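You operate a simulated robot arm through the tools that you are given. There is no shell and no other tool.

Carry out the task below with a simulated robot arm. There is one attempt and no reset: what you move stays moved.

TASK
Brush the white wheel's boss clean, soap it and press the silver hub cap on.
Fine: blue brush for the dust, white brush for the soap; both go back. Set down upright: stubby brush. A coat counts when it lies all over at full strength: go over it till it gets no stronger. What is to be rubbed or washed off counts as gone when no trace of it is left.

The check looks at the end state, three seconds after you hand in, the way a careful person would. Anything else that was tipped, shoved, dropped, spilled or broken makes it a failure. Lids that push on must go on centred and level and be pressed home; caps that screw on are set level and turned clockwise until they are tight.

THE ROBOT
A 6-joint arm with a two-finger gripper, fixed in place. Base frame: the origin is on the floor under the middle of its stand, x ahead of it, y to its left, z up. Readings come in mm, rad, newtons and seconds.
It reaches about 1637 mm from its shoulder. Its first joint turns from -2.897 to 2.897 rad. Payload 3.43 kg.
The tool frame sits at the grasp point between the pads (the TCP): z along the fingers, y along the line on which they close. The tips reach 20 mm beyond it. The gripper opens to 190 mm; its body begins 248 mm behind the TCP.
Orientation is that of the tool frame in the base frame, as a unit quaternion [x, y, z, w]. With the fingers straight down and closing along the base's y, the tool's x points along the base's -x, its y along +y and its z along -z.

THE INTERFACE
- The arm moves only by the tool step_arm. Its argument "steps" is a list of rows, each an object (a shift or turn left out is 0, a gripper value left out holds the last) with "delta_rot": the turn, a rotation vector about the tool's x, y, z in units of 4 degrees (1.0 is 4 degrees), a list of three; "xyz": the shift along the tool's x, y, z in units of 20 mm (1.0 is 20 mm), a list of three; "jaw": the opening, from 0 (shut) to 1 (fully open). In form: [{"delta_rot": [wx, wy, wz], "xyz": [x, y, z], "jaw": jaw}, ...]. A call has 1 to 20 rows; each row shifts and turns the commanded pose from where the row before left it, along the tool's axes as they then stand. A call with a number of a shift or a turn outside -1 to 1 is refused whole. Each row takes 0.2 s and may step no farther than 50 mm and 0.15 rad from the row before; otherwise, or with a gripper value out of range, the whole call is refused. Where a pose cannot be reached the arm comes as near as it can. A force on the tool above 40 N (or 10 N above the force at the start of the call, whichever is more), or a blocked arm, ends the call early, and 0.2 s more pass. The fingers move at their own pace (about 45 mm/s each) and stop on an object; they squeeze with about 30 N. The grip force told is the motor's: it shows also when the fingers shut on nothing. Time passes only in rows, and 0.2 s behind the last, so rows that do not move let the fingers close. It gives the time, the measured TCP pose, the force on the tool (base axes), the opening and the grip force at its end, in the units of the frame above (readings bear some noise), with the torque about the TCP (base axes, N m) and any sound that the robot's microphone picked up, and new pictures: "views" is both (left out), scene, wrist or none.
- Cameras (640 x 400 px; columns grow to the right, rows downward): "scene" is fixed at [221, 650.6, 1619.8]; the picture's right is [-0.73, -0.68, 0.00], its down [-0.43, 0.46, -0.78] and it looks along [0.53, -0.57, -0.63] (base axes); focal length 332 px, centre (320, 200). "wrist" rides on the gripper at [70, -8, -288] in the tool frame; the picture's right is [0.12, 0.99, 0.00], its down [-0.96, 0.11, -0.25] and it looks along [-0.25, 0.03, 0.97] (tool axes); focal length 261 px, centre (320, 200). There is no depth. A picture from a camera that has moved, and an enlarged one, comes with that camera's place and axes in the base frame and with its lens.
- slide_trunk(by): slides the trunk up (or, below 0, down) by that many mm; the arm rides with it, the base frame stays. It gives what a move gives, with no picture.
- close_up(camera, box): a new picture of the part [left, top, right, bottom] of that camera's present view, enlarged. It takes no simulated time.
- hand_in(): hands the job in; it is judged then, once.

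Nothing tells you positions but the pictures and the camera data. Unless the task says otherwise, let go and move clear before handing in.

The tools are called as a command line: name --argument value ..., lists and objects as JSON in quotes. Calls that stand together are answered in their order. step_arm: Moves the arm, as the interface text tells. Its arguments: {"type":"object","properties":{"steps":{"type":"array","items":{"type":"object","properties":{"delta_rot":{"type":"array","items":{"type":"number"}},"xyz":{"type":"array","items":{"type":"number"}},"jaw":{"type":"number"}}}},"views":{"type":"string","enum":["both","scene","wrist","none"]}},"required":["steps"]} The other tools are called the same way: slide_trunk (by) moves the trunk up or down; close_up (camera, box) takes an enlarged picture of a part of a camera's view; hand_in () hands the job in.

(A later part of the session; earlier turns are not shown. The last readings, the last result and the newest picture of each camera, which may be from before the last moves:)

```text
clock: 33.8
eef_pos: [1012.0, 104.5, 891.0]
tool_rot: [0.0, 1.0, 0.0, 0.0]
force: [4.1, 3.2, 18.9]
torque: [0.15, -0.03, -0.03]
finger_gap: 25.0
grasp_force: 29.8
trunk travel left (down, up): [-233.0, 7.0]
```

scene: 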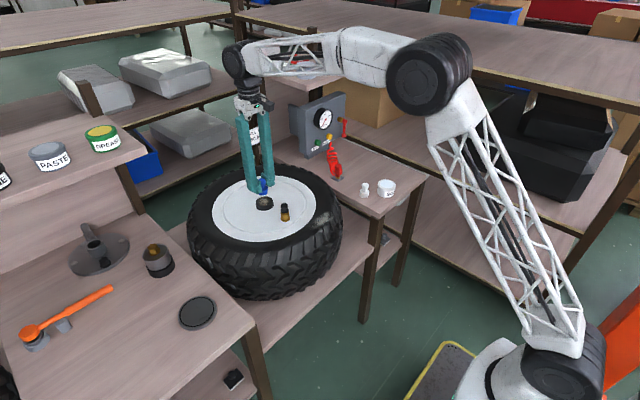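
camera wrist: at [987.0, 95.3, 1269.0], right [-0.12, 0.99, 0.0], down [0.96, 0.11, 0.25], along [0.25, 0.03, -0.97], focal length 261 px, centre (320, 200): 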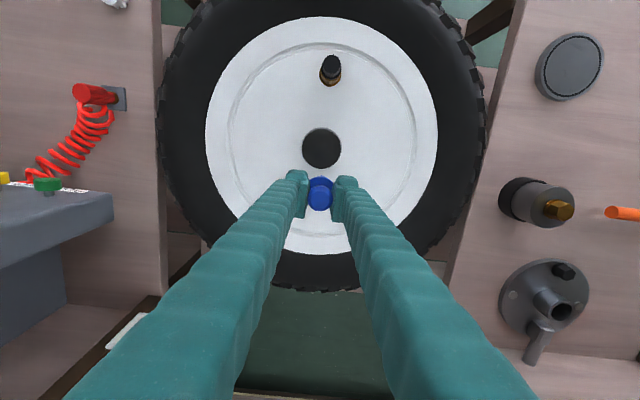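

step_arm --steps '[{"xyz": [0.5, 0, 0]}, {"xyz": [-0.5, 0.5, 0]}, {"xyz": [-0.5, -0.5, 0]}, {"xyz": [0.5, -0.5, 0]}, {"xyz": [0.5, 0.5, 0]}, {"xyz": [-0.5, 0, 0]}, {"xyz": [0.35, 0.35, 0]}, {"xyz": [-0.7, -0.7, 0]}, {"xyz": [0.35, 0.35, 0]}, {"xyz": [-0.35, 0.35, 0]}, {"xyz": [0.7, -0.7, 0]}, {"xyz": [-0.35, 0.35, 0]}, {"xyz": [0.7, 0, 0]}, {"xyz": [-0.7, 0, 0]}, {"xyz": [-0.7, 0, 0]}, {"xyz": [0.7, 0, 0]}, {"xyz": [0, 0.7, 0]}, {"xyz": [0, -0.7, 0]}, {"xyz": [0, -0.7, 0]}, {"xyz": [0, 0.7, 0]}]' --views "none"

step_arm --steps '[{"xyz": [0, 0, -1]}, {"xyz": [0, 0, -1]}, {"xyz": [-0.7, 0, -1]}, {"xyz": [-0.8, 0, -1]}, {"xyz": [-0.8, 0, -0.5]}]' --views "wrist"

close_up --camera "scene" --box '[244, 185, 292, 215]'

close_up --camera "wrist" --box '[280, 125, 360, 175]'

```text
clock: 38.0
eef_pos: [1010.2, 100.6, 890.4]
tool_rot: [0.001, 1.0, 0.0, 0.0]
force: [1.1, -6.5, 17.2]
torque: [-0.19, 0.03, 0.0]
finger_gap: 25.1
grasp_force: 29.9
trunk travel left (down, up): [-233.0, 7.0]
```

```text
clock: 39.2
eef_pos: [1056.4, 101.6, 979.3]
tool_rot: [0.001, 1.0, 0.0, 0.001]
force: [-0.6, -0.4, -1.2]
torque: [-0.02, -0.04, -0.05]
finger_gap: 25.3
grasp_force: 30.6
trunk travel left (down, up): [-233.0, 7.0]
camera wrist: at [987.4, 94.3, 1267.6], right [-0.12, 0.99, 0.0], down [0.96, 0.11, 0.25], along [0.24, 0.03, -0.97], focal length 261 px, centre (320, 200)
```

wrist: 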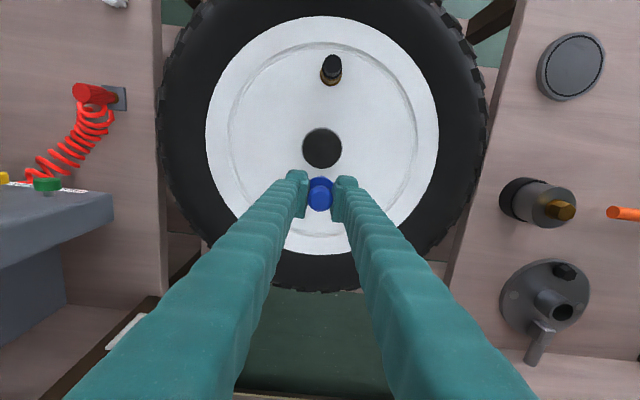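

```text
13.33 times, centred on (268, 200) of scene
camera zoom: at [221.0, 650.6, 1619.8], right [-0.73, -0.68, 0.0], down [-0.43, 0.46, -0.78], along [0.53, -0.57, -0.63], focal length 4428 px, centre (1013, 200)
```

zoom: 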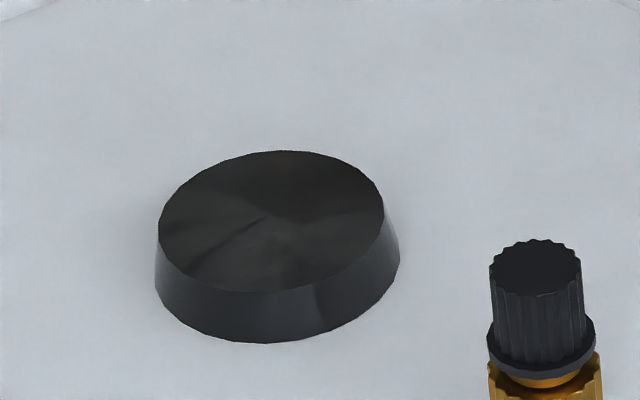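

```text
8.00 times, centred on (320, 150) of wrist
camera zoom: at [987.4, 94.3, 1267.6], right [-0.12, 0.99, 0.0], down [0.96, 0.11, 0.25], along [0.24, 0.03, -0.97], focal length 2085 px, centre (320, 600)
```

zoom: 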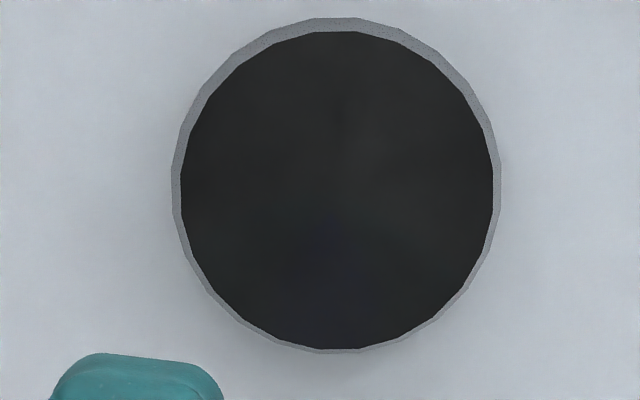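

It's very close to clean. I'll zoom further to tell a trace of dust from ordinary shading.

close_up --camera "scene" --box '[254, 194, 278, 209]'

close_up --camera "wrist" --box '[300, 136, 344, 162]'

```text
16.00 times, centred on (266, 202) of scene
camera zoom: at [221.0, 650.6, 1619.8], right [-0.73, -0.68, 0.0], down [-0.43, 0.46, -0.78], along [0.53, -0.57, -0.63], focal length 5314 px, centre (1184, 176)
```

zoom: 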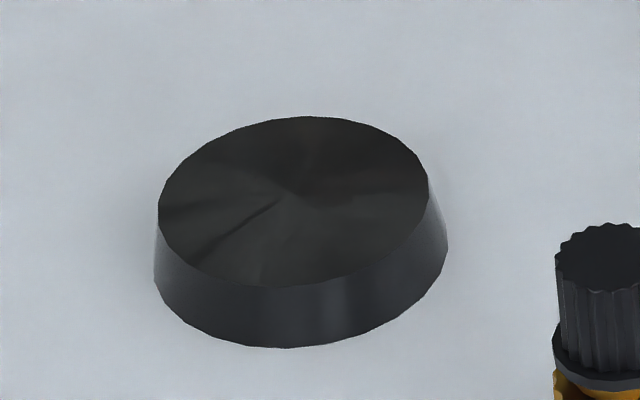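

```text
14.55 times, centred on (322, 149) of wrist
camera zoom: at [987.4, 94.3, 1267.6], right [-0.12, 0.99, 0.0], down [0.96, 0.11, 0.25], along [0.24, 0.03, -0.97], focal length 3791 px, centre (291, 942)
```

zoom: 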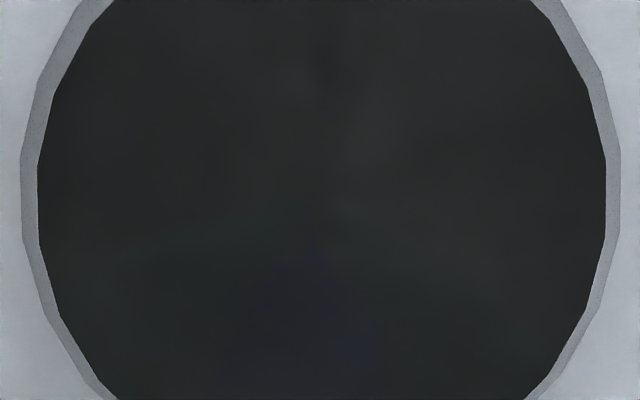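

The face appears clean apart from shading. To be safe I'll do one more thorough pass and compare.

step_arm --steps '[{"xyz": [0.8, 0, 0.5]}, {"xyz": [0.8, 0, 1]}, {"xyz": [0.7, 0, 1]}, {"xyz": [0, 0, 1]}, {"xyz": [0, 0, 0.9]}, {"xyz": [0, 0, 0.06]}, {}]' --views "none"

```text
clock: 40.8
eef_pos: [1011.6, 102.4, 889.5]
tool_rot: [-0.001, 1.0, 0.0, -0.001]
force: [1.3, -0.1, 1.8]
torque: [0.0, -0.05, 0.01]
finger_gap: 25.2
grasp_force: 30.0
trunk travel left (down, up): [-233.0, 7.0]
```

step_arm --steps '[{"xyz": [0, 0, 0.07]}, {"xyz": [-0.35, -0.05, 0]}, {"xyz": [-0.4, 0, 0]}, {"xyz": [0.22, 0.53, 0]}, {"xyz": [0.53, 0.22, 0]}, {"xyz": [0.53, -0.22, 0]}, {"xyz": [0.22, -0.53, 0]}, {"xyz": [-0.22, -0.53, 0]}, {"xyz": [-0.53, -0.22, 0]}, {"xyz": [-0.53, 0.22, 0]}, {"xyz": [-0.22, 0.53, 0]}, {"xyz": [0.75, 0, 0]}, {"xyz": [0.5, 0, 0]}, {"xyz": [-0.5, 0.5, 0]}, {"xyz": [-0.5, -0.5, 0]}, {"xyz": [0.5, -0.5, 0]}, {"xyz": [0.5, 0.5, 0]}, {"xyz": [-0.5, 0, 0]}]' --views "none"

step_arm --steps '[{"xyz": [0.5, 0.5, 0]}, {"xyz": [-0.5, -0.5, 0]}, {"xyz": [-0.5, -0.5, 0]}, {"xyz": [0.5, 0.5, 0]}, {"xyz": [-0.5, 0.5, 0]}, {"xyz": [0.5, -0.5, 0]}, {"xyz": [0.5, -0.5, 0]}, {"xyz": [-0.5, 0.5, 0]}, {"xyz": [0.7, 0, 0]}, {"xyz": [-0.7, 0, 0]}, {"xyz": [-0.7, 0, 0]}, {"xyz": [0.7, 0, 0]}, {"xyz": [0, 0.7, 0]}, {"xyz": [0, -0.7, 0]}, {"xyz": [0, -0.7, 0]}, {"xyz": [0, 0.7, 0]}]' --views "none"

step_arm --steps '[{"xyz": [0, 0, -1]}, {"xyz": [0, 0, -1]}, {"xyz": [-0.7, 0, -1]}, {"xyz": [-0.8, 0, -1]}, {"xyz": [-0.8, 0, -0.5]}]' --views "none"

close_up --camera "scene" --box '[254, 194, 278, 209]'

close_up --camera "wrist" --box '[290, 130, 354, 170]'

```text
clock: 44.6
eef_pos: [1010.0, 100.7, 890.0]
tool_rot: [0.0, 1.0, 0.0, 0.0]
force: [-6.7, -2.5, 18.7]
torque: [-0.07, 0.28, 0.0]
finger_gap: 25.2
grasp_force: 30.3
trunk travel left (down, up): [-233.0, 7.0]
```

```text
clock: 48.0
eef_pos: [1011.1, 98.7, 889.8]
tool_rot: [0.001, 1.0, 0.0, 0.001]
force: [0.8, -8.5, 26.3]
torque: [-0.32, 0.04, 0.0]
finger_gap: 25.1
grasp_force: 29.9
trunk travel left (down, up): [-233.0, 7.0]
```

```text
clock: 49.2
eef_pos: [1057.5, 100.4, 978.3]
tool_rot: [0.001, 1.0, 0.0, 0.0]
force: [0.2, 0.6, 0.1]
torque: [0.01, -0.04, 0.0]
finger_gap: 25.1
grasp_force: 30.4
trunk travel left (down, up): [-233.0, 7.0]
```

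```text
16.00 times, centred on (266, 202) of scene
camera zoom: at [221.0, 650.6, 1619.8], right [-0.73, -0.68, 0.0], down [-0.43, 0.46, -0.78], along [0.53, -0.57, -0.63], focal length 5314 px, centre (1184, 176)
```

zoom: 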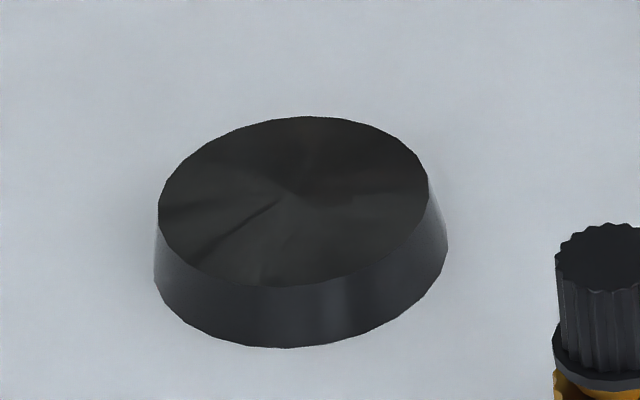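

```text
10.00 times, centred on (322, 150) of wrist
camera zoom: at [987.9, 93.5, 1266.5], right [-0.12, 0.99, 0.0], down [0.96, 0.11, 0.25], along [0.24, 0.03, -0.97], focal length 2606 px, centre (300, 700)
```

zoom: 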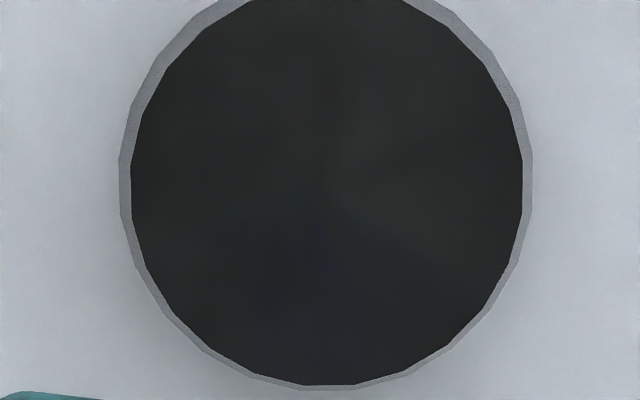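

No change at all between passes, so the dust is gone and what remains is shading. Now I'll carry the blue brush back to its home spot.

step_arm --steps '[{"xyz": [0.422, 0.988, -0.6]}, {"xyz": [0.422, 0.988, -0.6]}, {"xyz": [0.422, 0.988, 0]}, {"xyz": [0.422, 0.988, 0]}, {"xyz": [0.422, 0.988, 0]}, {"xyz": [0.422, 0.988, 0]}, {"xyz": [0.422, 0.988, 0]}, {"xyz": [0.422, 0.988, 0]}, {"xyz": [0.422, 0.988, 0]}, {"xyz": [0.422, 0.988, 0]}, {"xyz": [0.422, 0.988, 0]}, {"xyz": [0.422, 0.988, 0]}, {"xyz": [0.422, 0.988, 0]}, {"xyz": [0.422, 0.988, 0]}, {"xyz": [0.422, 0.988, 0]}, {"xyz": [0.422, 0.988, 0]}, {"xyz": [0.422, 0.988, 0]}, {"xyz": [0.422, 0.988, 0]}, {"xyz": [0.422, 0.988, 0]}, {"xyz": [0.422, 0.988, 0]}]' --views "none"

step_arm --steps '[{"xyz": [0.422, 0.988, 0]}, {"xyz": [0.422, 0.988, 0]}, {"xyz": [0.422, 0.988, 0]}, {"xyz": [0.422, 0.988, 0]}, {"xyz": [0.422, 0.988, 0]}, {"xyz": [0.422, 0.988, 0]}, {}]' --views "both"

```text
clock: 53.4
eef_pos: [889.9, 497.7, 1003.2]
tool_rot: [0.001, 1.0, 0.0, 0.0]
force: [0.8, -0.4, -0.8]
torque: [0.06, 0.05, 0.01]
finger_gap: 25.3
grasp_force: 29.8
trunk travel left (down, up): [-233.0, 7.0]
```

```text
clock: 55.0
eef_pos: [839.1, 616.1, 1002.0]
tool_rot: [0.001, 1.0, 0.001, 0.001]
force: [1.1, -0.1, -0.6]
torque: [0.0, 0.0, -0.02]
finger_gap: 25.1
grasp_force: 30.3
trunk travel left (down, up): [-233.0, 7.0]
camera wrist: at [769.5, 608.8, 1289.9], right [-0.12, 0.99, 0.0], down [0.96, 0.11, 0.25], along [0.25, 0.03, -0.97], focal length 261 px, centre (320, 200)
```

scene: 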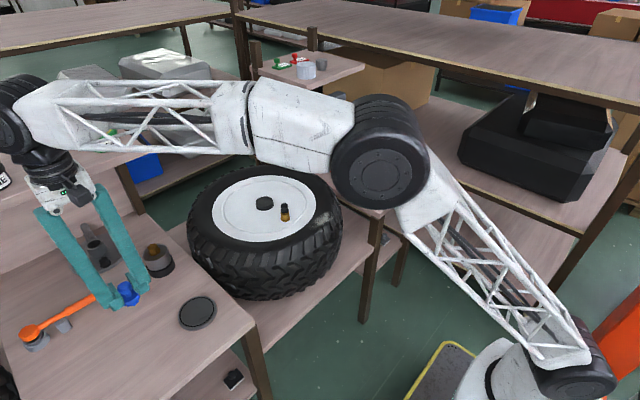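
wrist: 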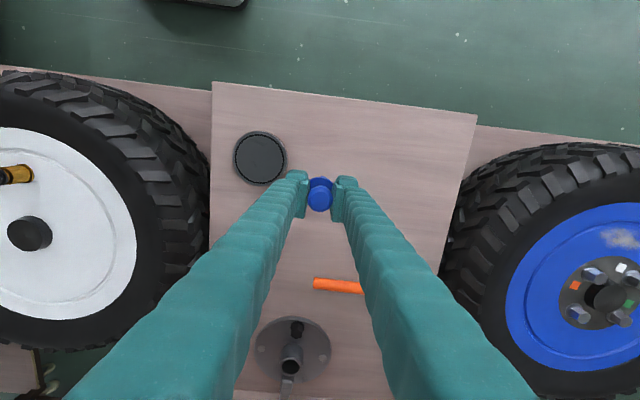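

Back over its home spot. I'll correct about a millimetre and lower it toward the table.

step_arm --steps '[{"xyz": [0.05, -0.1, 1]}, {"xyz": [0, 0, 1]}, {"xyz": [0, 0, 1]}, {"xyz": [0, 0, 1]}, {"xyz": [0, 0, 1]}, {"xyz": [0, 0, 1]}, {"xyz": [0, 0, 1]}, {"xyz": [0, 0, 1]}, {"xyz": [0, 0, 0.6]}, {"xyz": [0, 0, 0.2]}, {}]' --views "wrist"

close_up --camera "scene" --box '[110, 285, 230, 360]'

```text
clock: 57.4
eef_pos: [838.3, 614.5, 826.2]
tool_rot: [0.0, 1.0, 0.0, 0.0]
force: [-0.2, 0.1, -0.5]
torque: [-0.01, -0.04, 0.02]
finger_gap: 25.2
grasp_force: 30.3
trunk travel left (down, up): [-233.0, 7.0]
camera wrist: at [768.7, 606.9, 1114.1], right [-0.12, 0.99, 0.0], down [0.96, 0.11, 0.25], along [0.25, 0.03, -0.97], focal length 261 px, centre (320, 200)
```

wrist: 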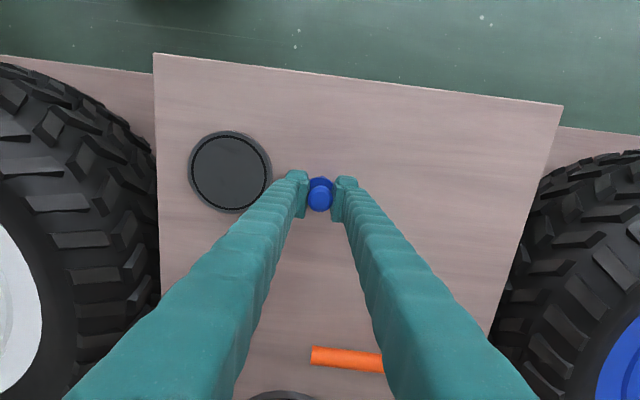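

```text
5.33 times, centred on (170, 322) of scene
camera zoom: at [221.0, 650.6, 1619.8], right [-0.73, -0.68, 0.0], down [-0.43, 0.46, -0.78], along [0.53, -0.57, -0.63], focal length 1771 px, centre (1120, -453)
```

zoom: 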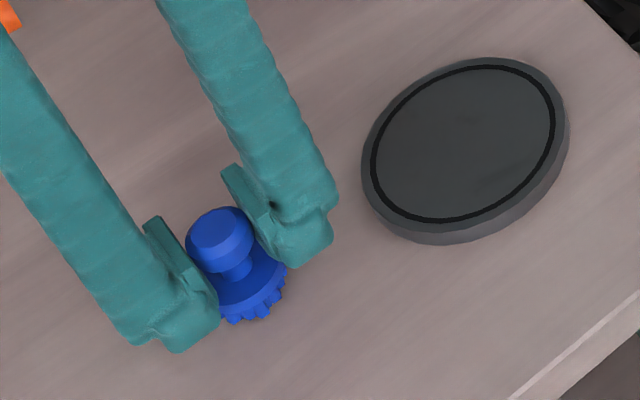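

Just a few millimetres above the table. Lowering in small steps until I feel contact.

step_arm --steps '[{"xyz": [0, 0, 0.1]}, {"xyz": [0, 0, 0.1]}, {}]' --views "none"

step_arm --steps '[{"xyz": [0, 0, 0.06]}, {}]' --views "none"

```text
clock: 58.2
eef_pos: [838.4, 614.1, 822.7]
tool_rot: [0.0, 1.0, 0.001, 0.0]
force: [-0.1, -0.6, 0.3]
torque: [-0.02, 0.0, -0.01]
finger_gap: 25.2
grasp_force: 30.3
trunk travel left (down, up): [-233.0, 7.0]
```

```text
clock: 58.8
eef_pos: [838.0, 614.2, 821.9]
tool_rot: [0.0, 1.0, 0.0, 0.0]
force: [0.1, -0.1, 0.0]
torque: [0.01, -0.02, -0.02]
finger_gap: 25.0
grasp_force: 30.0
trunk travel left (down, up): [-233.0, 7.0]
```

step_arm --steps '[{"xyz": [0, 0, 0.05]}, {}]' --views "none"

step_arm --steps '[{"xyz": [0, 0, 0.05]}, {}]' --views "none"

```text
clock: 59.4
eef_pos: [838.6, 614.9, 820.6]
tool_rot: [0.001, 1.0, 0.0, 0.0]
force: [1.0, 0.1, -0.1]
torque: [0.0, -0.04, 0.02]
finger_gap: 24.8
grasp_force: 29.9
trunk travel left (down, up): [-233.0, 7.0]
```

```text
clock: 60.0
eef_pos: [838.5, 614.8, 820.9]
tool_rot: [-0.001, 1.0, 0.0, 0.001]
force: [-0.2, 1.2, 9.0]
torque: [0.02, 0.0, 0.02]
finger_gap: 25.0
grasp_force: 29.9
trunk travel left (down, up): [-233.0, 7.0]
```

Contact on the table. Release gently and check the brush stands upright.

step_arm --steps '[{"xyz": [0, 0, -0.02]}, {"jaw": 0.18}, {}, {"jaw": 0.3}, {}, {}]' --views "none"

close_up --camera "scene" --box '[110, 285, 230, 360]'

close_up --camera "wrist" --box '[240, 130, 400, 230]'

```text
clock: 61.4
eef_pos: [838.4, 614.8, 820.9]
tool_rot: [0.001, 1.0, 0.0, 0.0]
force: [-0.1, 0.1, 0.5]
torque: [-0.03, 0.01, 0.01]
finger_gap: 56.7
grasp_force: 0.0
trunk travel left (down, up): [-233.0, 7.0]
```

```text
5.33 times, centred on (170, 322) of scene
camera zoom: at [221.0, 650.6, 1619.8], right [-0.73, -0.68, 0.0], down [-0.43, 0.46, -0.78], along [0.53, -0.57, -0.63], focal length 1771 px, centre (1120, -453)
```

zoom: 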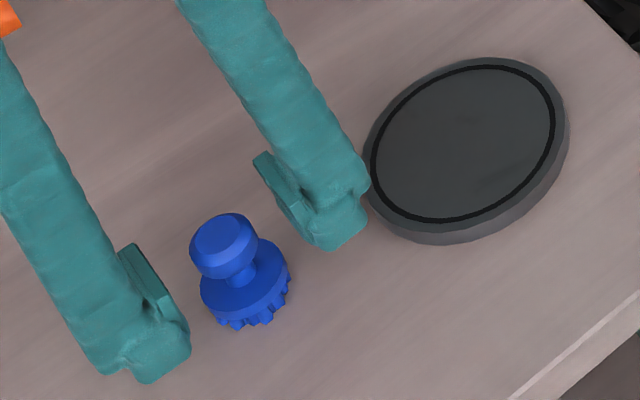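

```text
4.00 times, centred on (320, 180) of wrist
camera zoom: at [768.6, 606.8, 1108.0], right [-0.12, 0.99, 0.0], down [0.96, 0.11, 0.25], along [0.25, 0.03, -0.97], focal length 1043 px, centre (320, 280)
```

zoom: 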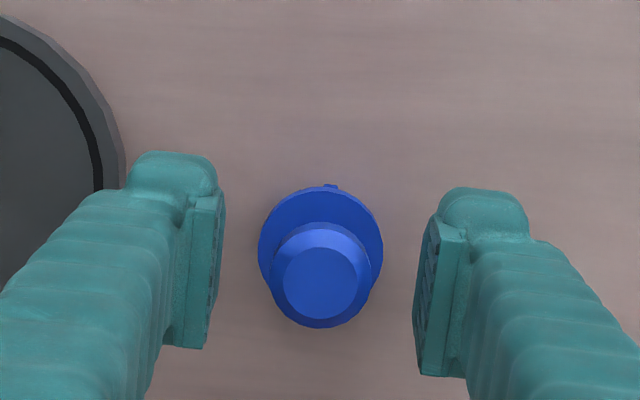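

The blue brush is upright in its original spot. Now I'll rise and travel to the white brush on the right table.

step_arm --steps '[{"xyz": [0, 0, -0.5]}, {"xyz": [0, 0, -1]}, {"xyz": [0, 0, -1]}, {"xyz": [0, 0, -1]}, {"xyz": [0, 0, -1]}, {"xyz": [0, 0, -1]}, {"xyz": [0, 0, -1]}, {"xyz": [0, 0, -1]}, {"xyz": [0, 0, -1]}, {"xyz": [0, 0, -1]}, {"xyz": [0, 0, -1]}, {"xyz": [0, -1, -1]}, {"xyz": [0, -1, 0]}, {"xyz": [0, -1, 0]}, {"xyz": [0, -1, 0]}, {"xyz": [0, -1, 0]}, {"xyz": [0, -1, 0]}, {"xyz": [0, -1, 0]}, {"xyz": [0, -1, 0]}, {"xyz": [0, -1, 0]}]' --views "scene"

step_arm --steps '[{"xyz": [0, -1, 0]}, {"xyz": [0, -1, 0]}, {"xyz": [0, -1, 0]}, {"xyz": [0, -1, 0]}, {"xyz": [0, -1, 0]}, {"xyz": [0, -1, 0]}, {"xyz": [0, -1, 0]}, {"xyz": [0, -1, 0]}, {"xyz": [0, -1, 0]}, {"xyz": [0, -1, 0]}, {"xyz": [0, -1, 0]}, {"xyz": [0, -1, 0]}, {"xyz": [0, -1, 0]}, {"xyz": [0, -1, 0]}, {"xyz": [0, -1, 0]}, {"xyz": [0, -1, 0]}, {"xyz": [0, -1, 0]}, {"xyz": [0, -1, 0]}, {"xyz": [0, -1, 0]}, {"xyz": [0, -1, 0]}]' --views "both"

close_up --camera "scene" --box '[110, 285, 230, 360]'

```text
clock: 65.6
eef_pos: [837.9, 434.0, 1049.8]
tool_rot: [0.001, 1.0, -0.001, 0.0]
force: [0.7, 0.3, -0.3]
torque: [-0.06, 0.02, -0.04]
finger_gap: 56.9
grasp_force: 0.1
trunk travel left (down, up): [-233.0, 7.0]
```

scene: 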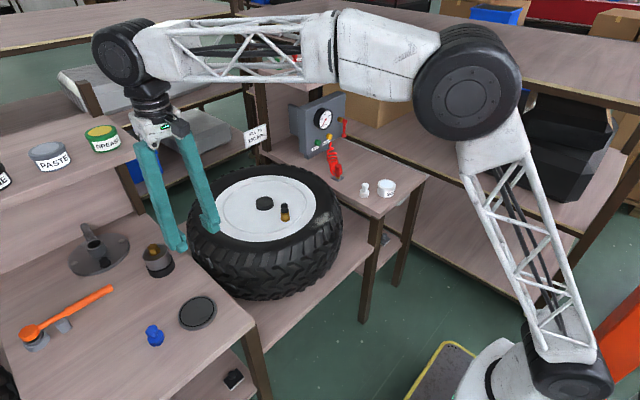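

```text
clock: 69.8
eef_pos: [839.4, 34.8, 1049.4]
tool_rot: [-0.001, 1.0, 0.0, 0.0]
force: [0.7, 0.2, -0.2]
torque: [-0.05, 0.02, 0.0]
finger_gap: 57.0
grasp_force: 0.0
trunk travel left (down, up): [-233.0, 7.0]
camera wrist: at [768.7, 26.6, 1337.8], right [-0.12, 0.99, 0.0], down [0.96, 0.11, 0.25], along [0.25, 0.03, -0.97], focal length 261 px, centre (320, 200)
```

scene: 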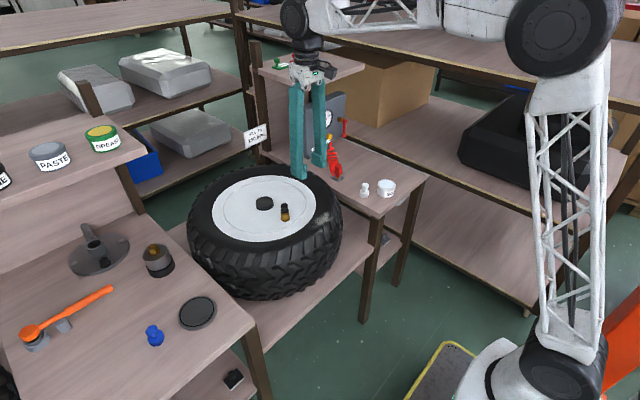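
wrist: 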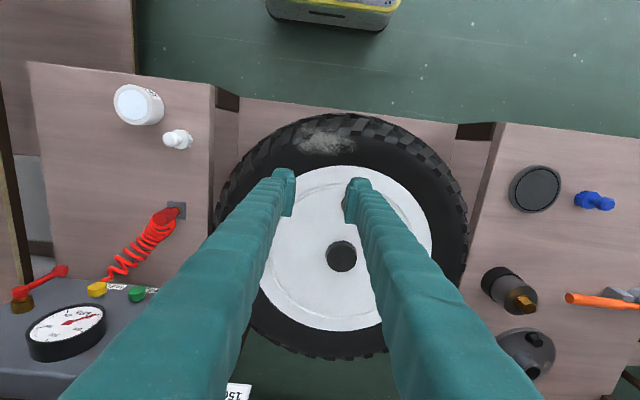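

```text
5.33 times, centred on (170, 322) of scene
camera zoom: at [221.0, 650.6, 1619.8], right [-0.73, -0.68, 0.0], down [-0.43, 0.46, -0.78], along [0.53, -0.57, -0.63], focal length 1771 px, centre (1120, -453)
```

zoom: 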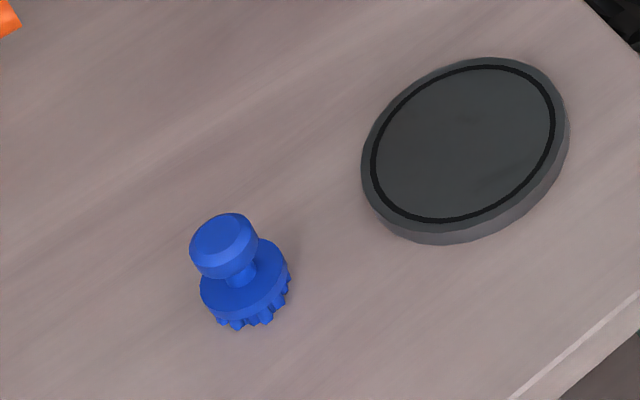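

White brush is near (812, -240) and the soap jar near (765, -320). Moving above the brush.

step_arm --steps '[{"xyz": [0.096, -0.98, 0]}, {"xyz": [0.096, -0.98, 0]}, {"xyz": [0.096, -0.98, 0]}, {"xyz": [0.096, -0.98, 0]}, {"xyz": [0.096, -0.98, 0]}, {"xyz": [0.096, -0.98, 0]}, {"xyz": [0.096, -0.98, 0]}, {"xyz": [0.096, -0.98, 0]}, {"xyz": [0.096, -0.98, 0]}, {"xyz": [0.096, -0.98, 0]}, {"xyz": [0.096, -0.98, 0]}, {"xyz": [0.096, -0.98, 0]}, {"xyz": [0.096, -0.98, 0]}, {"xyz": [0.096, -0.98, 0]}, {"xyz": [0, 0, 1]}, {"xyz": [0, 0, 1]}, {"xyz": [0, 0, 1]}, {"xyz": [0, 0, 1]}]' --views "both"

close_up --camera "wrist" --box '[220, 110, 380, 210]'

close_up --camera "scene" --box '[310, 150, 422, 220]'

```text
clock: 73.6
eef_pos: [809.8, -241.1, 970.4]
tool_rot: [0.002, 1.0, 0.0, 0.0]
force: [-0.9, -0.3, 0.5]
torque: [-0.02, -0.07, 0.01]
finger_gap: 56.8
grasp_force: 0.0
trunk travel left (down, up): [-233.0, 7.0]
camera wrist: at [740.2, -248.2, 1258.0], right [-0.12, 0.99, 0.0], down [0.96, 0.11, 0.25], along [0.25, 0.03, -0.97], focal length 261 px, centre (320, 200)
```

scene: 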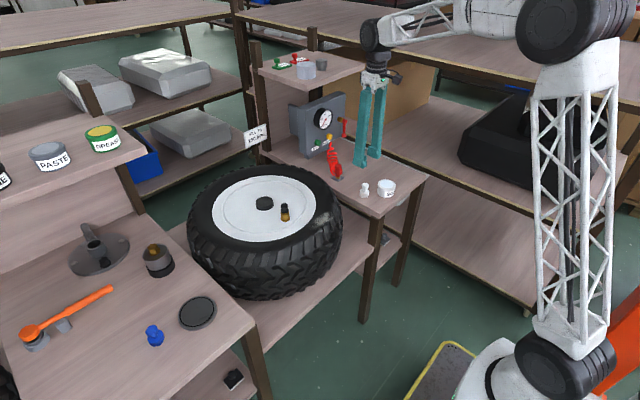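
wrist: 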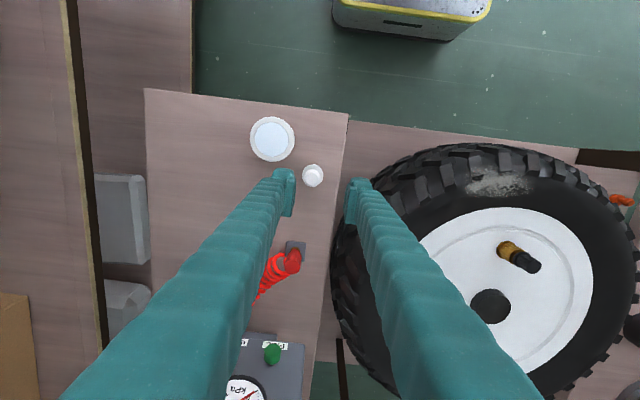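

```text
4.00 times, centred on (300, 160) of wrist
camera zoom: at [740.2, -248.2, 1258.0], right [-0.12, 0.99, 0.0], down [0.96, 0.11, 0.25], along [0.25, 0.03, -0.97], focal length 1043 px, centre (400, 360)
```

zoom: 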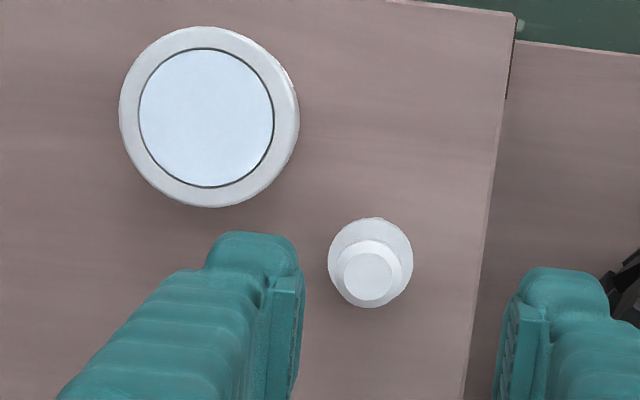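

```text
5.71 times, centred on (366, 185) of scene
camera zoom: at [221.0, 650.6, 1619.8], right [-0.73, -0.68, 0.0], down [-0.43, 0.46, -0.78], along [0.53, -0.57, -0.63], focal length 1898 px, centre (57, 286)
```

zoom: 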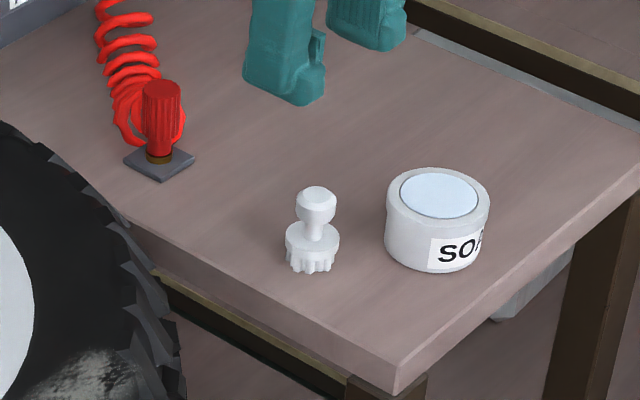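

White brush is at about (816, -251), knob top near z 833; jar rim centre near (760.5, -322.5), z 829, opening ~54 mm. Aligning above the brush and descending partway.

step_arm --steps '[{"xyz": [-0.3, -0.535, 1], "jaw": 0.25}, {"xyz": [0, 0, 1]}, {"xyz": [0, 0, 1]}, {"xyz": [0, 0, 1]}, {"xyz": [0, 0, 1]}, {}]' --views "none"

close_up --camera "wrist" --box '[240, 120, 400, 220]'

close_up --camera "scene" --box '[310, 150, 422, 220]'

```text
clock: 75.0
eef_pos: [817.2, -251.0, 869.5]
tool_rot: [0.0, 1.0, -0.001, -0.001]
force: [-1.1, -0.8, 0.2]
torque: [0.02, 0.0, -0.04]
finger_gap: 47.5
grasp_force: 0.1
trunk travel left (down, up): [-233.0, 7.0]
```

```text
4.00 times, centred on (320, 170) of wrist
camera zoom: at [747.4, -258.4, 1157.9], right [-0.12, 0.99, 0.0], down [0.96, 0.11, 0.25], along [0.25, 0.03, -0.97], focal length 1043 px, centre (320, 320)
```

zoom: 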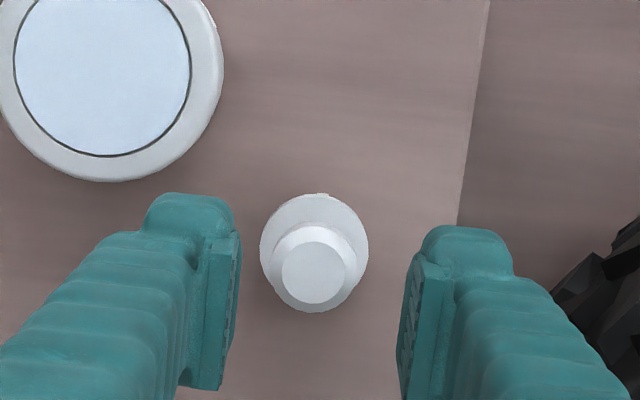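

```text
5.71 times, centred on (366, 185) of scene
camera zoom: at [221.0, 650.6, 1619.8], right [-0.73, -0.68, 0.0], down [-0.43, 0.46, -0.78], along [0.53, -0.57, -0.63], focal length 1898 px, centre (57, 286)
```

zoom: 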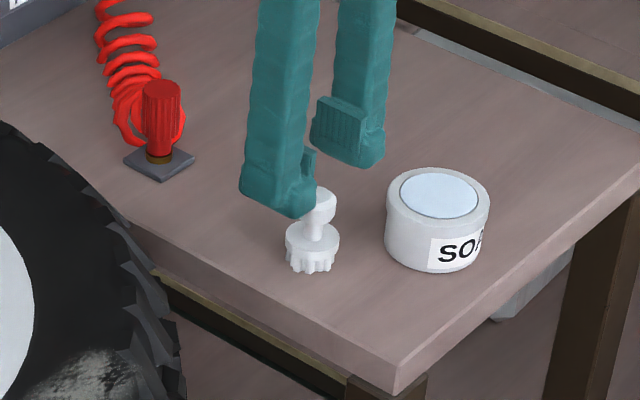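

The left finger would come very close to the soap jar on descent. I'll raise slightly and turn the gripper about 44° so the fingers straddle the brush clear of the jar.

step_arm --steps '[{"xyz": [0, 0, -1]}, {"delta_rot": [0, 0, -1]}, {"delta_rot": [0, 0, -1]}, {"delta_rot": [0, 0, -1]}, {"delta_rot": [0, 0, -1]}, {"delta_rot": [0, 0, -1]}, {"delta_rot": [0, 0, -1]}, {"delta_rot": [0, 0, -1]}, {"delta_rot": [0, 0, -1]}, {"delta_rot": [0, 0, -1]}, {"delta_rot": [0, 0, -1]}, {"delta_rot": [0, 0, -1]}, {}]' --views "both"

close_up --camera "wrist" --box '[220, 100, 420, 225]'

```text
clock: 77.8
eef_pos: [817.0, -251.8, 890.3]
tool_rot: [-0.374, 0.927, 0.0, 0.0]
force: [0.1, 0.0, 0.2]
torque: [0.02, -0.01, 0.01]
finger_gap: 47.4
grasp_force: 0.1
trunk travel left (down, up): [-233.0, 7.0]
camera wrist: at [772.6, -305.4, 1178.1], right [-0.78, 0.63, 0.0], down [0.61, 0.75, 0.25], along [0.16, 0.19, -0.97], focal length 261 px, centre (320, 200)
```

scene: 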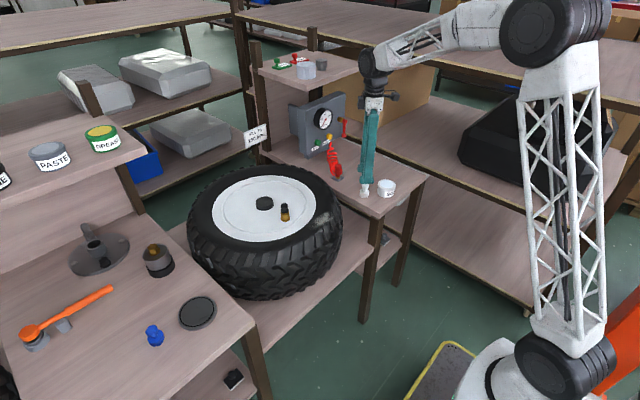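
wrist: 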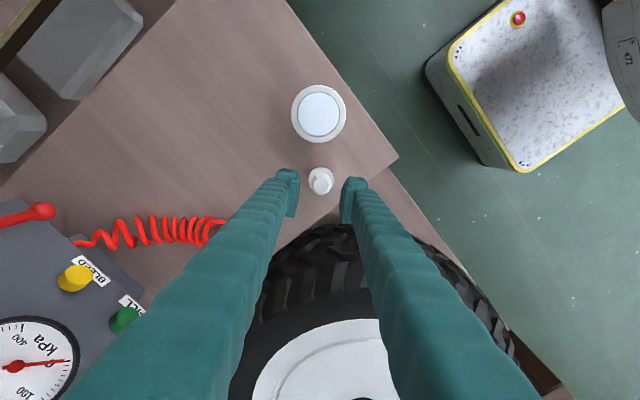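

```text
3.20 times, centred on (320, 162) of wrist
camera zoom: at [772.6, -305.4, 1178.1], right [-0.78, 0.63, 0.0], down [0.61, 0.75, 0.25], along [0.16, 0.19, -0.97], focal length 834 px, centre (320, 320)
```

zoom: 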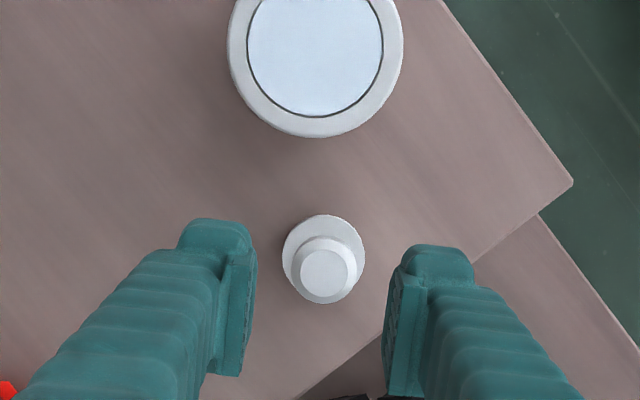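

Now the jar is well clear of the fingers. Making a 2 mm correction and descending onto the knob.

step_arm --steps '[{"xyz": [0.1, 0, 1]}, {"xyz": [0, 0, 1]}, {"xyz": [0, 0, 0.8]}, {"xyz": [0, 0, 0.5]}, {}]' --views "none"

close_up --camera "wrist" --box '[220, 100, 420, 225]'

close_up --camera "scene" --box '[325, 155, 421, 215]'

```text
clock: 79.0
eef_pos: [815.8, -252.2, 824.0]
tool_rot: [-0.373, 0.928, 0.0, 0.0]
force: [-0.1, 0.2, -0.8]
torque: [-0.01, -0.02, 0.03]
finger_gap: 47.5
grasp_force: 0.1
trunk travel left (down, up): [-233.0, 7.0]
```

```text
3.20 times, centred on (320, 162) of wrist
camera zoom: at [771.4, -306.4, 1111.8], right [-0.77, 0.63, 0.0], down [0.61, 0.75, 0.25], along [0.16, 0.19, -0.97], focal length 834 px, centre (320, 320)
```

zoom: 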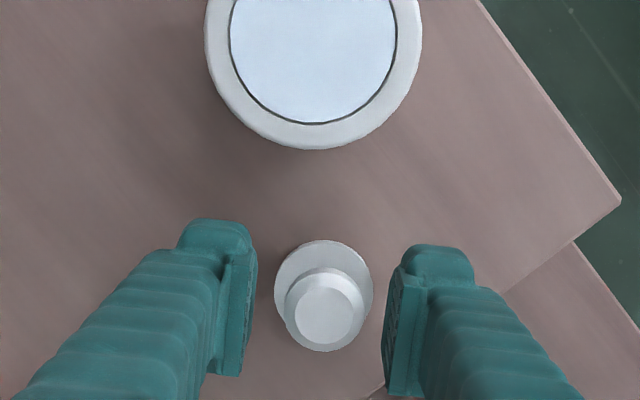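

```text
6.67 times, centred on (373, 185) of scene
camera zoom: at [221.0, 650.6, 1619.8], right [-0.73, -0.68, 0.0], down [-0.43, 0.46, -0.78], along [0.53, -0.57, -0.63], focal length 2214 px, centre (-33, 300)
```

zoom: 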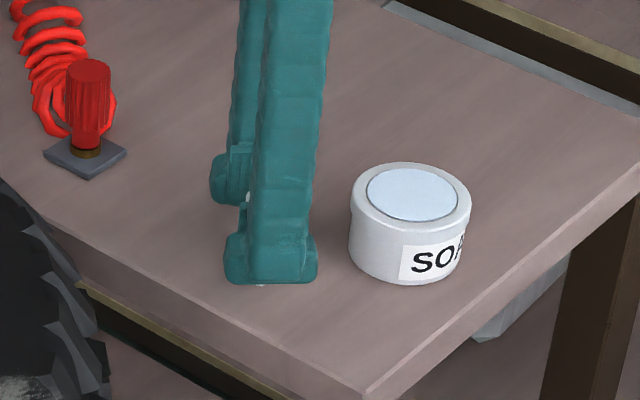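

The knob is about 2 mm off toward the right finger; centring then closing.

step_arm --steps '[{"xyz": [0.05, 0.11, 0]}, {}, {"jaw": 0}, {}, {}, {}, {}]' --views "none"

close_up --camera "wrist" --box '[220, 100, 420, 225]'

```text
clock: 80.6
eef_pos: [812.4, -252.9, 824.5]
tool_rot: [-0.374, 0.928, 0.0, 0.0]
force: [-0.1, 0.4, 0.5]
torque: [0.0, -0.03, -0.02]
finger_gap: 25.7
grasp_force: 29.6
trunk travel left (down, up): [-233.0, 7.0]
```

```text
3.20 times, centred on (320, 162) of wrist
camera zoom: at [769.2, -305.7, 1112.2], right [-0.77, 0.63, 0.0], down [0.61, 0.75, 0.25], along [0.16, 0.19, -0.97], focal length 834 px, centre (320, 320)
```

zoom: 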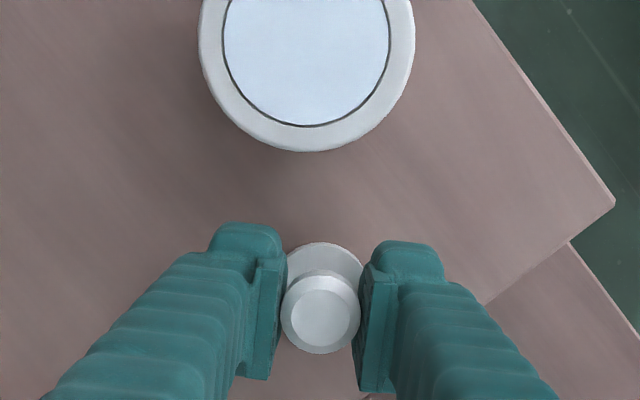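

White brush gripped without disturbing it (home TCP about (814, -251.3, 824), turned 44°). Lifting and moving it over the soap jar.

step_arm --steps '[{"xyz": [0, 0, -0.5]}, {"xyz": [0, 0, -1]}, {"xyz": [0, 0, -1]}, {"xyz": [0, 0, -1]}, {"xyz": [0, 0, -0.5]}, {"xyz": [0.88, -0.15, 0]}, {"xyz": [0.88, -0.15, 0]}, {"xyz": [0.88, -0.15, 0]}, {"xyz": [0.88, -0.15, 0]}, {"xyz": [0.88, -0.15, 0]}, {}]' --views "both"

close_up --camera "wrist" --box '[240, 130, 400, 230]'

close_up --camera "scene" --box '[341, 150, 437, 210]'

```text
clock: 83.0
eef_pos: [761.6, -323.7, 904.4]
tool_rot: [-0.374, 0.927, 0.0, 0.0]
force: [-0.5, 0.2, -0.1]
torque: [-0.03, 0.02, -0.01]
finger_gap: 25.6
grasp_force: 30.2
trunk travel left (down, up): [-233.0, 7.0]
camera wrist: at [716.7, -377.6, 1192.6], right [-0.78, 0.63, 0.0], down [0.61, 0.75, 0.25], along [0.16, 0.19, -0.97], focal length 261 px, centre (320, 200)
```

scene: 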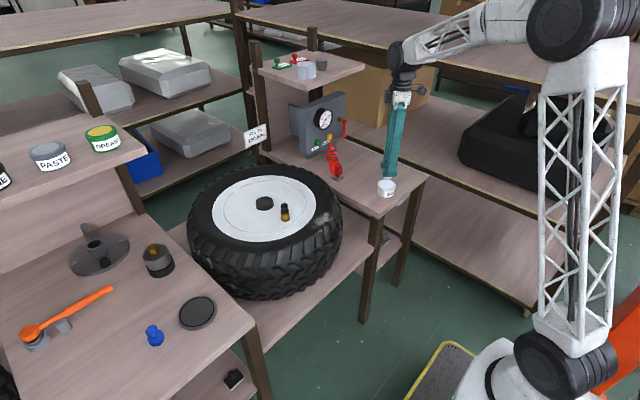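
wrist: 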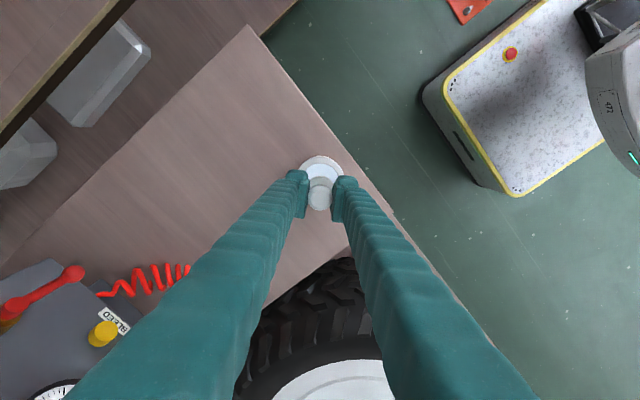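

```text
4.00 times, centred on (320, 180) of wrist
camera zoom: at [716.7, -377.6, 1192.6], right [-0.78, 0.63, 0.0], down [0.61, 0.75, 0.25], along [0.16, 0.19, -0.97], focal length 1043 px, centre (320, 280)
```

zoom: 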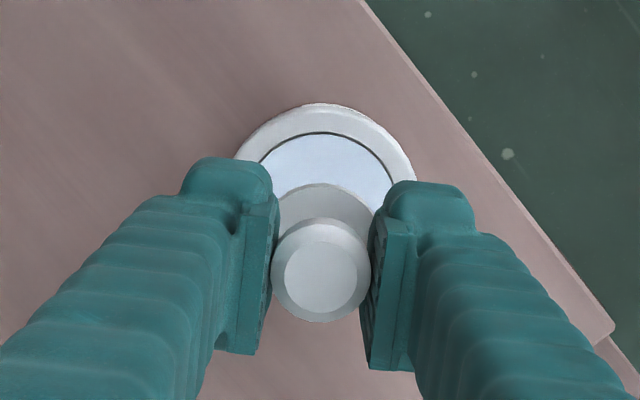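

```text
6.67 times, centred on (389, 180) of scene
camera zoom: at [221.0, 650.6, 1619.8], right [-0.73, -0.68, 0.0], down [-0.43, 0.46, -0.78], along [0.53, -0.57, -0.63], focal length 2214 px, centre (-140, 333)
```

zoom: 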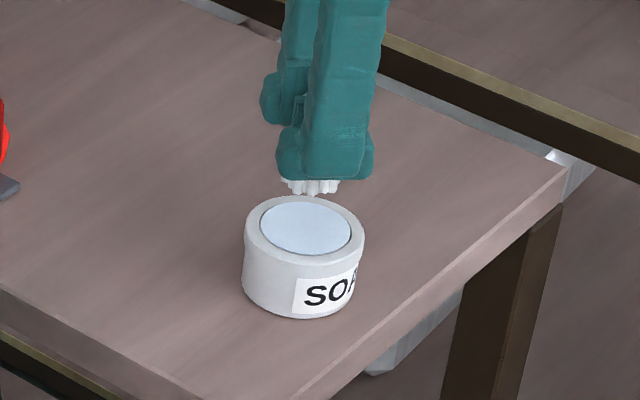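

The brush is nearly centred over the jar. Small 3 mm shift, then lower slowly to the soap surface.

step_arm --steps '[{"xyz": [0.15, 0, 0.6]}, {"xyz": [0, 0, 0.6]}, {}]' --views "none"

close_up --camera "wrist" --box '[240, 130, 400, 230]'

close_up --camera "scene" --box '[357, 165, 421, 205]'

```text
clock: 83.8
eef_pos: [758.9, -325.1, 880.1]
tool_rot: [-0.374, 0.927, 0.001, 0.001]
force: [-0.3, 0.0, -1.0]
torque: [0.0, 0.01, -0.01]
finger_gap: 25.4
grasp_force: 30.2
trunk travel left (down, up): [-233.0, 7.0]
```

```text
4.00 times, centred on (320, 180) of wrist
camera zoom: at [713.8, -380.1, 1168.3], right [-0.77, 0.63, 0.0], down [0.61, 0.75, 0.25], along [0.16, 0.19, -0.97], focal length 1043 px, centre (320, 280)
```

zoom: 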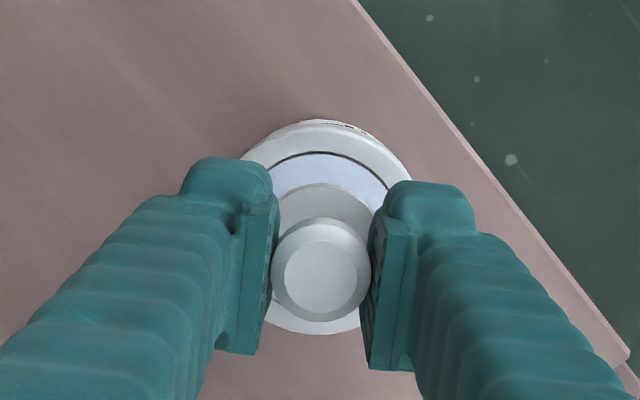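

```text
10.00 times, centred on (389, 185) of scene
camera zoom: at [221.0, 650.6, 1619.8], right [-0.73, -0.68, 0.0], down [-0.43, 0.46, -0.78], along [0.53, -0.57, -0.63], focal length 3321 px, centre (-370, 350)
```

zoom: 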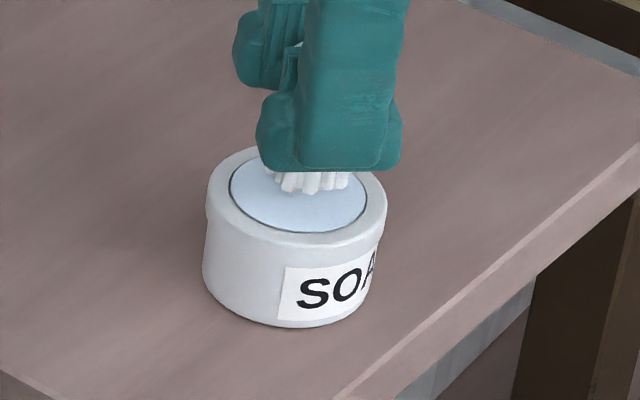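

Well centred in the opening. Lowering gently to touch the soap.

step_arm --steps '[{"xyz": [0, 0.05, 0.2]}, {"xyz": [0, 0, 0.2]}, {}]' --views "none"

step_arm --steps '[{"xyz": [0, 0, 0.1]}, {}]' --views "none"

close_up --camera "scene" --box '[357, 165, 421, 205]'

```text
clock: 84.6
eef_pos: [757.2, -323.9, 872.7]
tool_rot: [-0.374, 0.927, 0.0, -0.001]
force: [0.2, 1.0, -0.6]
torque: [0.01, 0.03, -0.01]
finger_gap: 25.5
grasp_force: 29.7
trunk travel left (down, up): [-233.0, 7.0]
```

```text
clock: 85.2
eef_pos: [756.8, -326.1, 870.8]
tool_rot: [-0.375, 0.927, 0.0, 0.0]
force: [-0.2, 0.1, -0.7]
torque: [0.01, 0.0, -0.02]
finger_gap: 25.2
grasp_force: 30.2
trunk travel left (down, up): [-233.0, 7.0]
```

```text
10.00 times, centred on (389, 185) of scene
camera zoom: at [221.0, 650.6, 1619.8], right [-0.73, -0.68, 0.0], down [-0.43, 0.46, -0.78], along [0.53, -0.57, -0.63], focal length 3321 px, centre (-370, 350)
```

zoom: 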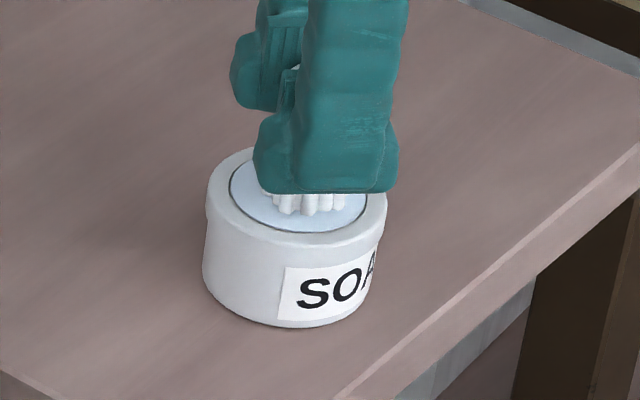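

step_arm --steps '[{"xyz": [0, 0, 0.08]}, {}]' --views "none"

step_arm --steps '[{"xyz": [0, 0, 0.08]}, {}]' --views "none"

close_up --camera "scene" --box '[365, 175, 413, 205]'

```text
clock: 85.8
eef_pos: [757.2, -324.6, 868.2]
tool_rot: [-0.374, 0.927, -0.001, 0.0]
force: [-0.8, -0.3, 2.1]
torque: [-0.01, -0.03, -0.03]
finger_gap: 25.4
grasp_force: 30.5
trunk travel left (down, up): [-233.0, 7.0]
```

```text
clock: 86.4
eef_pos: [757.5, -326.3, 868.3]
tool_rot: [-0.375, 0.927, -0.001, 0.0]
force: [-1.1, -1.0, 20.7]
torque: [-0.06, 0.08, -0.07]
finger_gap: 25.6
grasp_force: 29.7
trunk travel left (down, up): [-233.0, 7.0]
```

```text
13.33 times, centred on (389, 190) of scene
camera zoom: at [221.0, 650.6, 1619.8], right [-0.73, -0.68, 0.0], down [-0.43, 0.46, -0.78], along [0.53, -0.57, -0.63], focal length 4428 px, centre (-600, 333)
```

zoom: 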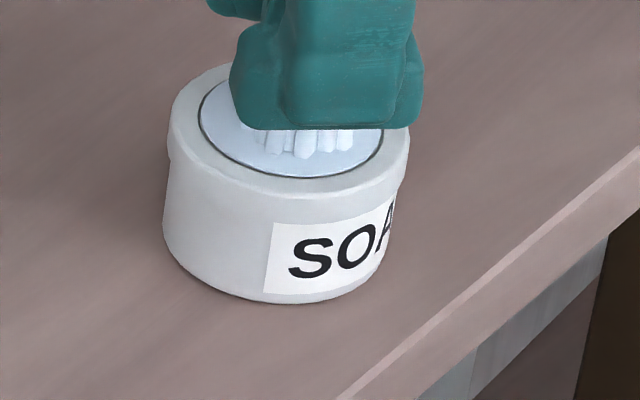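

The brush is pressing on the soap surface (~20 N). I'll ease off slightly, hold a moment, then lift and check the bristles picked soap up.

step_arm --steps '[{"xyz": [0, 0, -0.03]}, {}, {}, {}, {}]' --views "none"

step_arm --steps '[{"xyz": [0, 0, -0.5]}, {"xyz": [0, 0, -1]}, {"xyz": [0, 0, -1]}, {}]' --views "none"

close_up --camera "scene" --box '[357, 155, 421, 195]'

```text
clock: 87.6
eef_pos: [757.8, -325.8, 868.2]
tool_rot: [-0.375, 0.927, 0.0, 0.001]
force: [0.8, -0.2, 22.9]
torque: [-0.05, 0.01, -0.05]
finger_gap: 25.2
grasp_force: 30.5
trunk travel left (down, up): [-233.0, 7.0]
```

```text
clock: 88.6
eef_pos: [757.8, -325.8, 916.9]
tool_rot: [-0.375, 0.927, -0.001, 0.0]
force: [0.2, -0.6, 0.6]
torque: [0.02, 0.02, 0.02]
finger_gap: 25.6
grasp_force: 30.4
trunk travel left (down, up): [-233.0, 7.0]
```

```text
10.00 times, centred on (389, 175) of scene
camera zoom: at [221.0, 650.6, 1619.8], right [-0.73, -0.68, 0.0], down [-0.43, 0.46, -0.78], along [0.53, -0.57, -0.63], focal length 3321 px, centre (-370, 450)
```

zoom: 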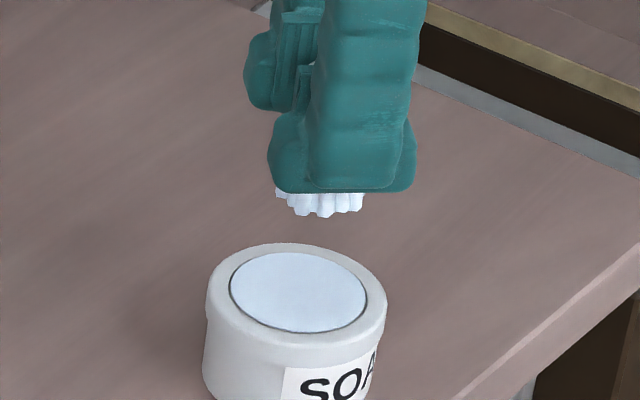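

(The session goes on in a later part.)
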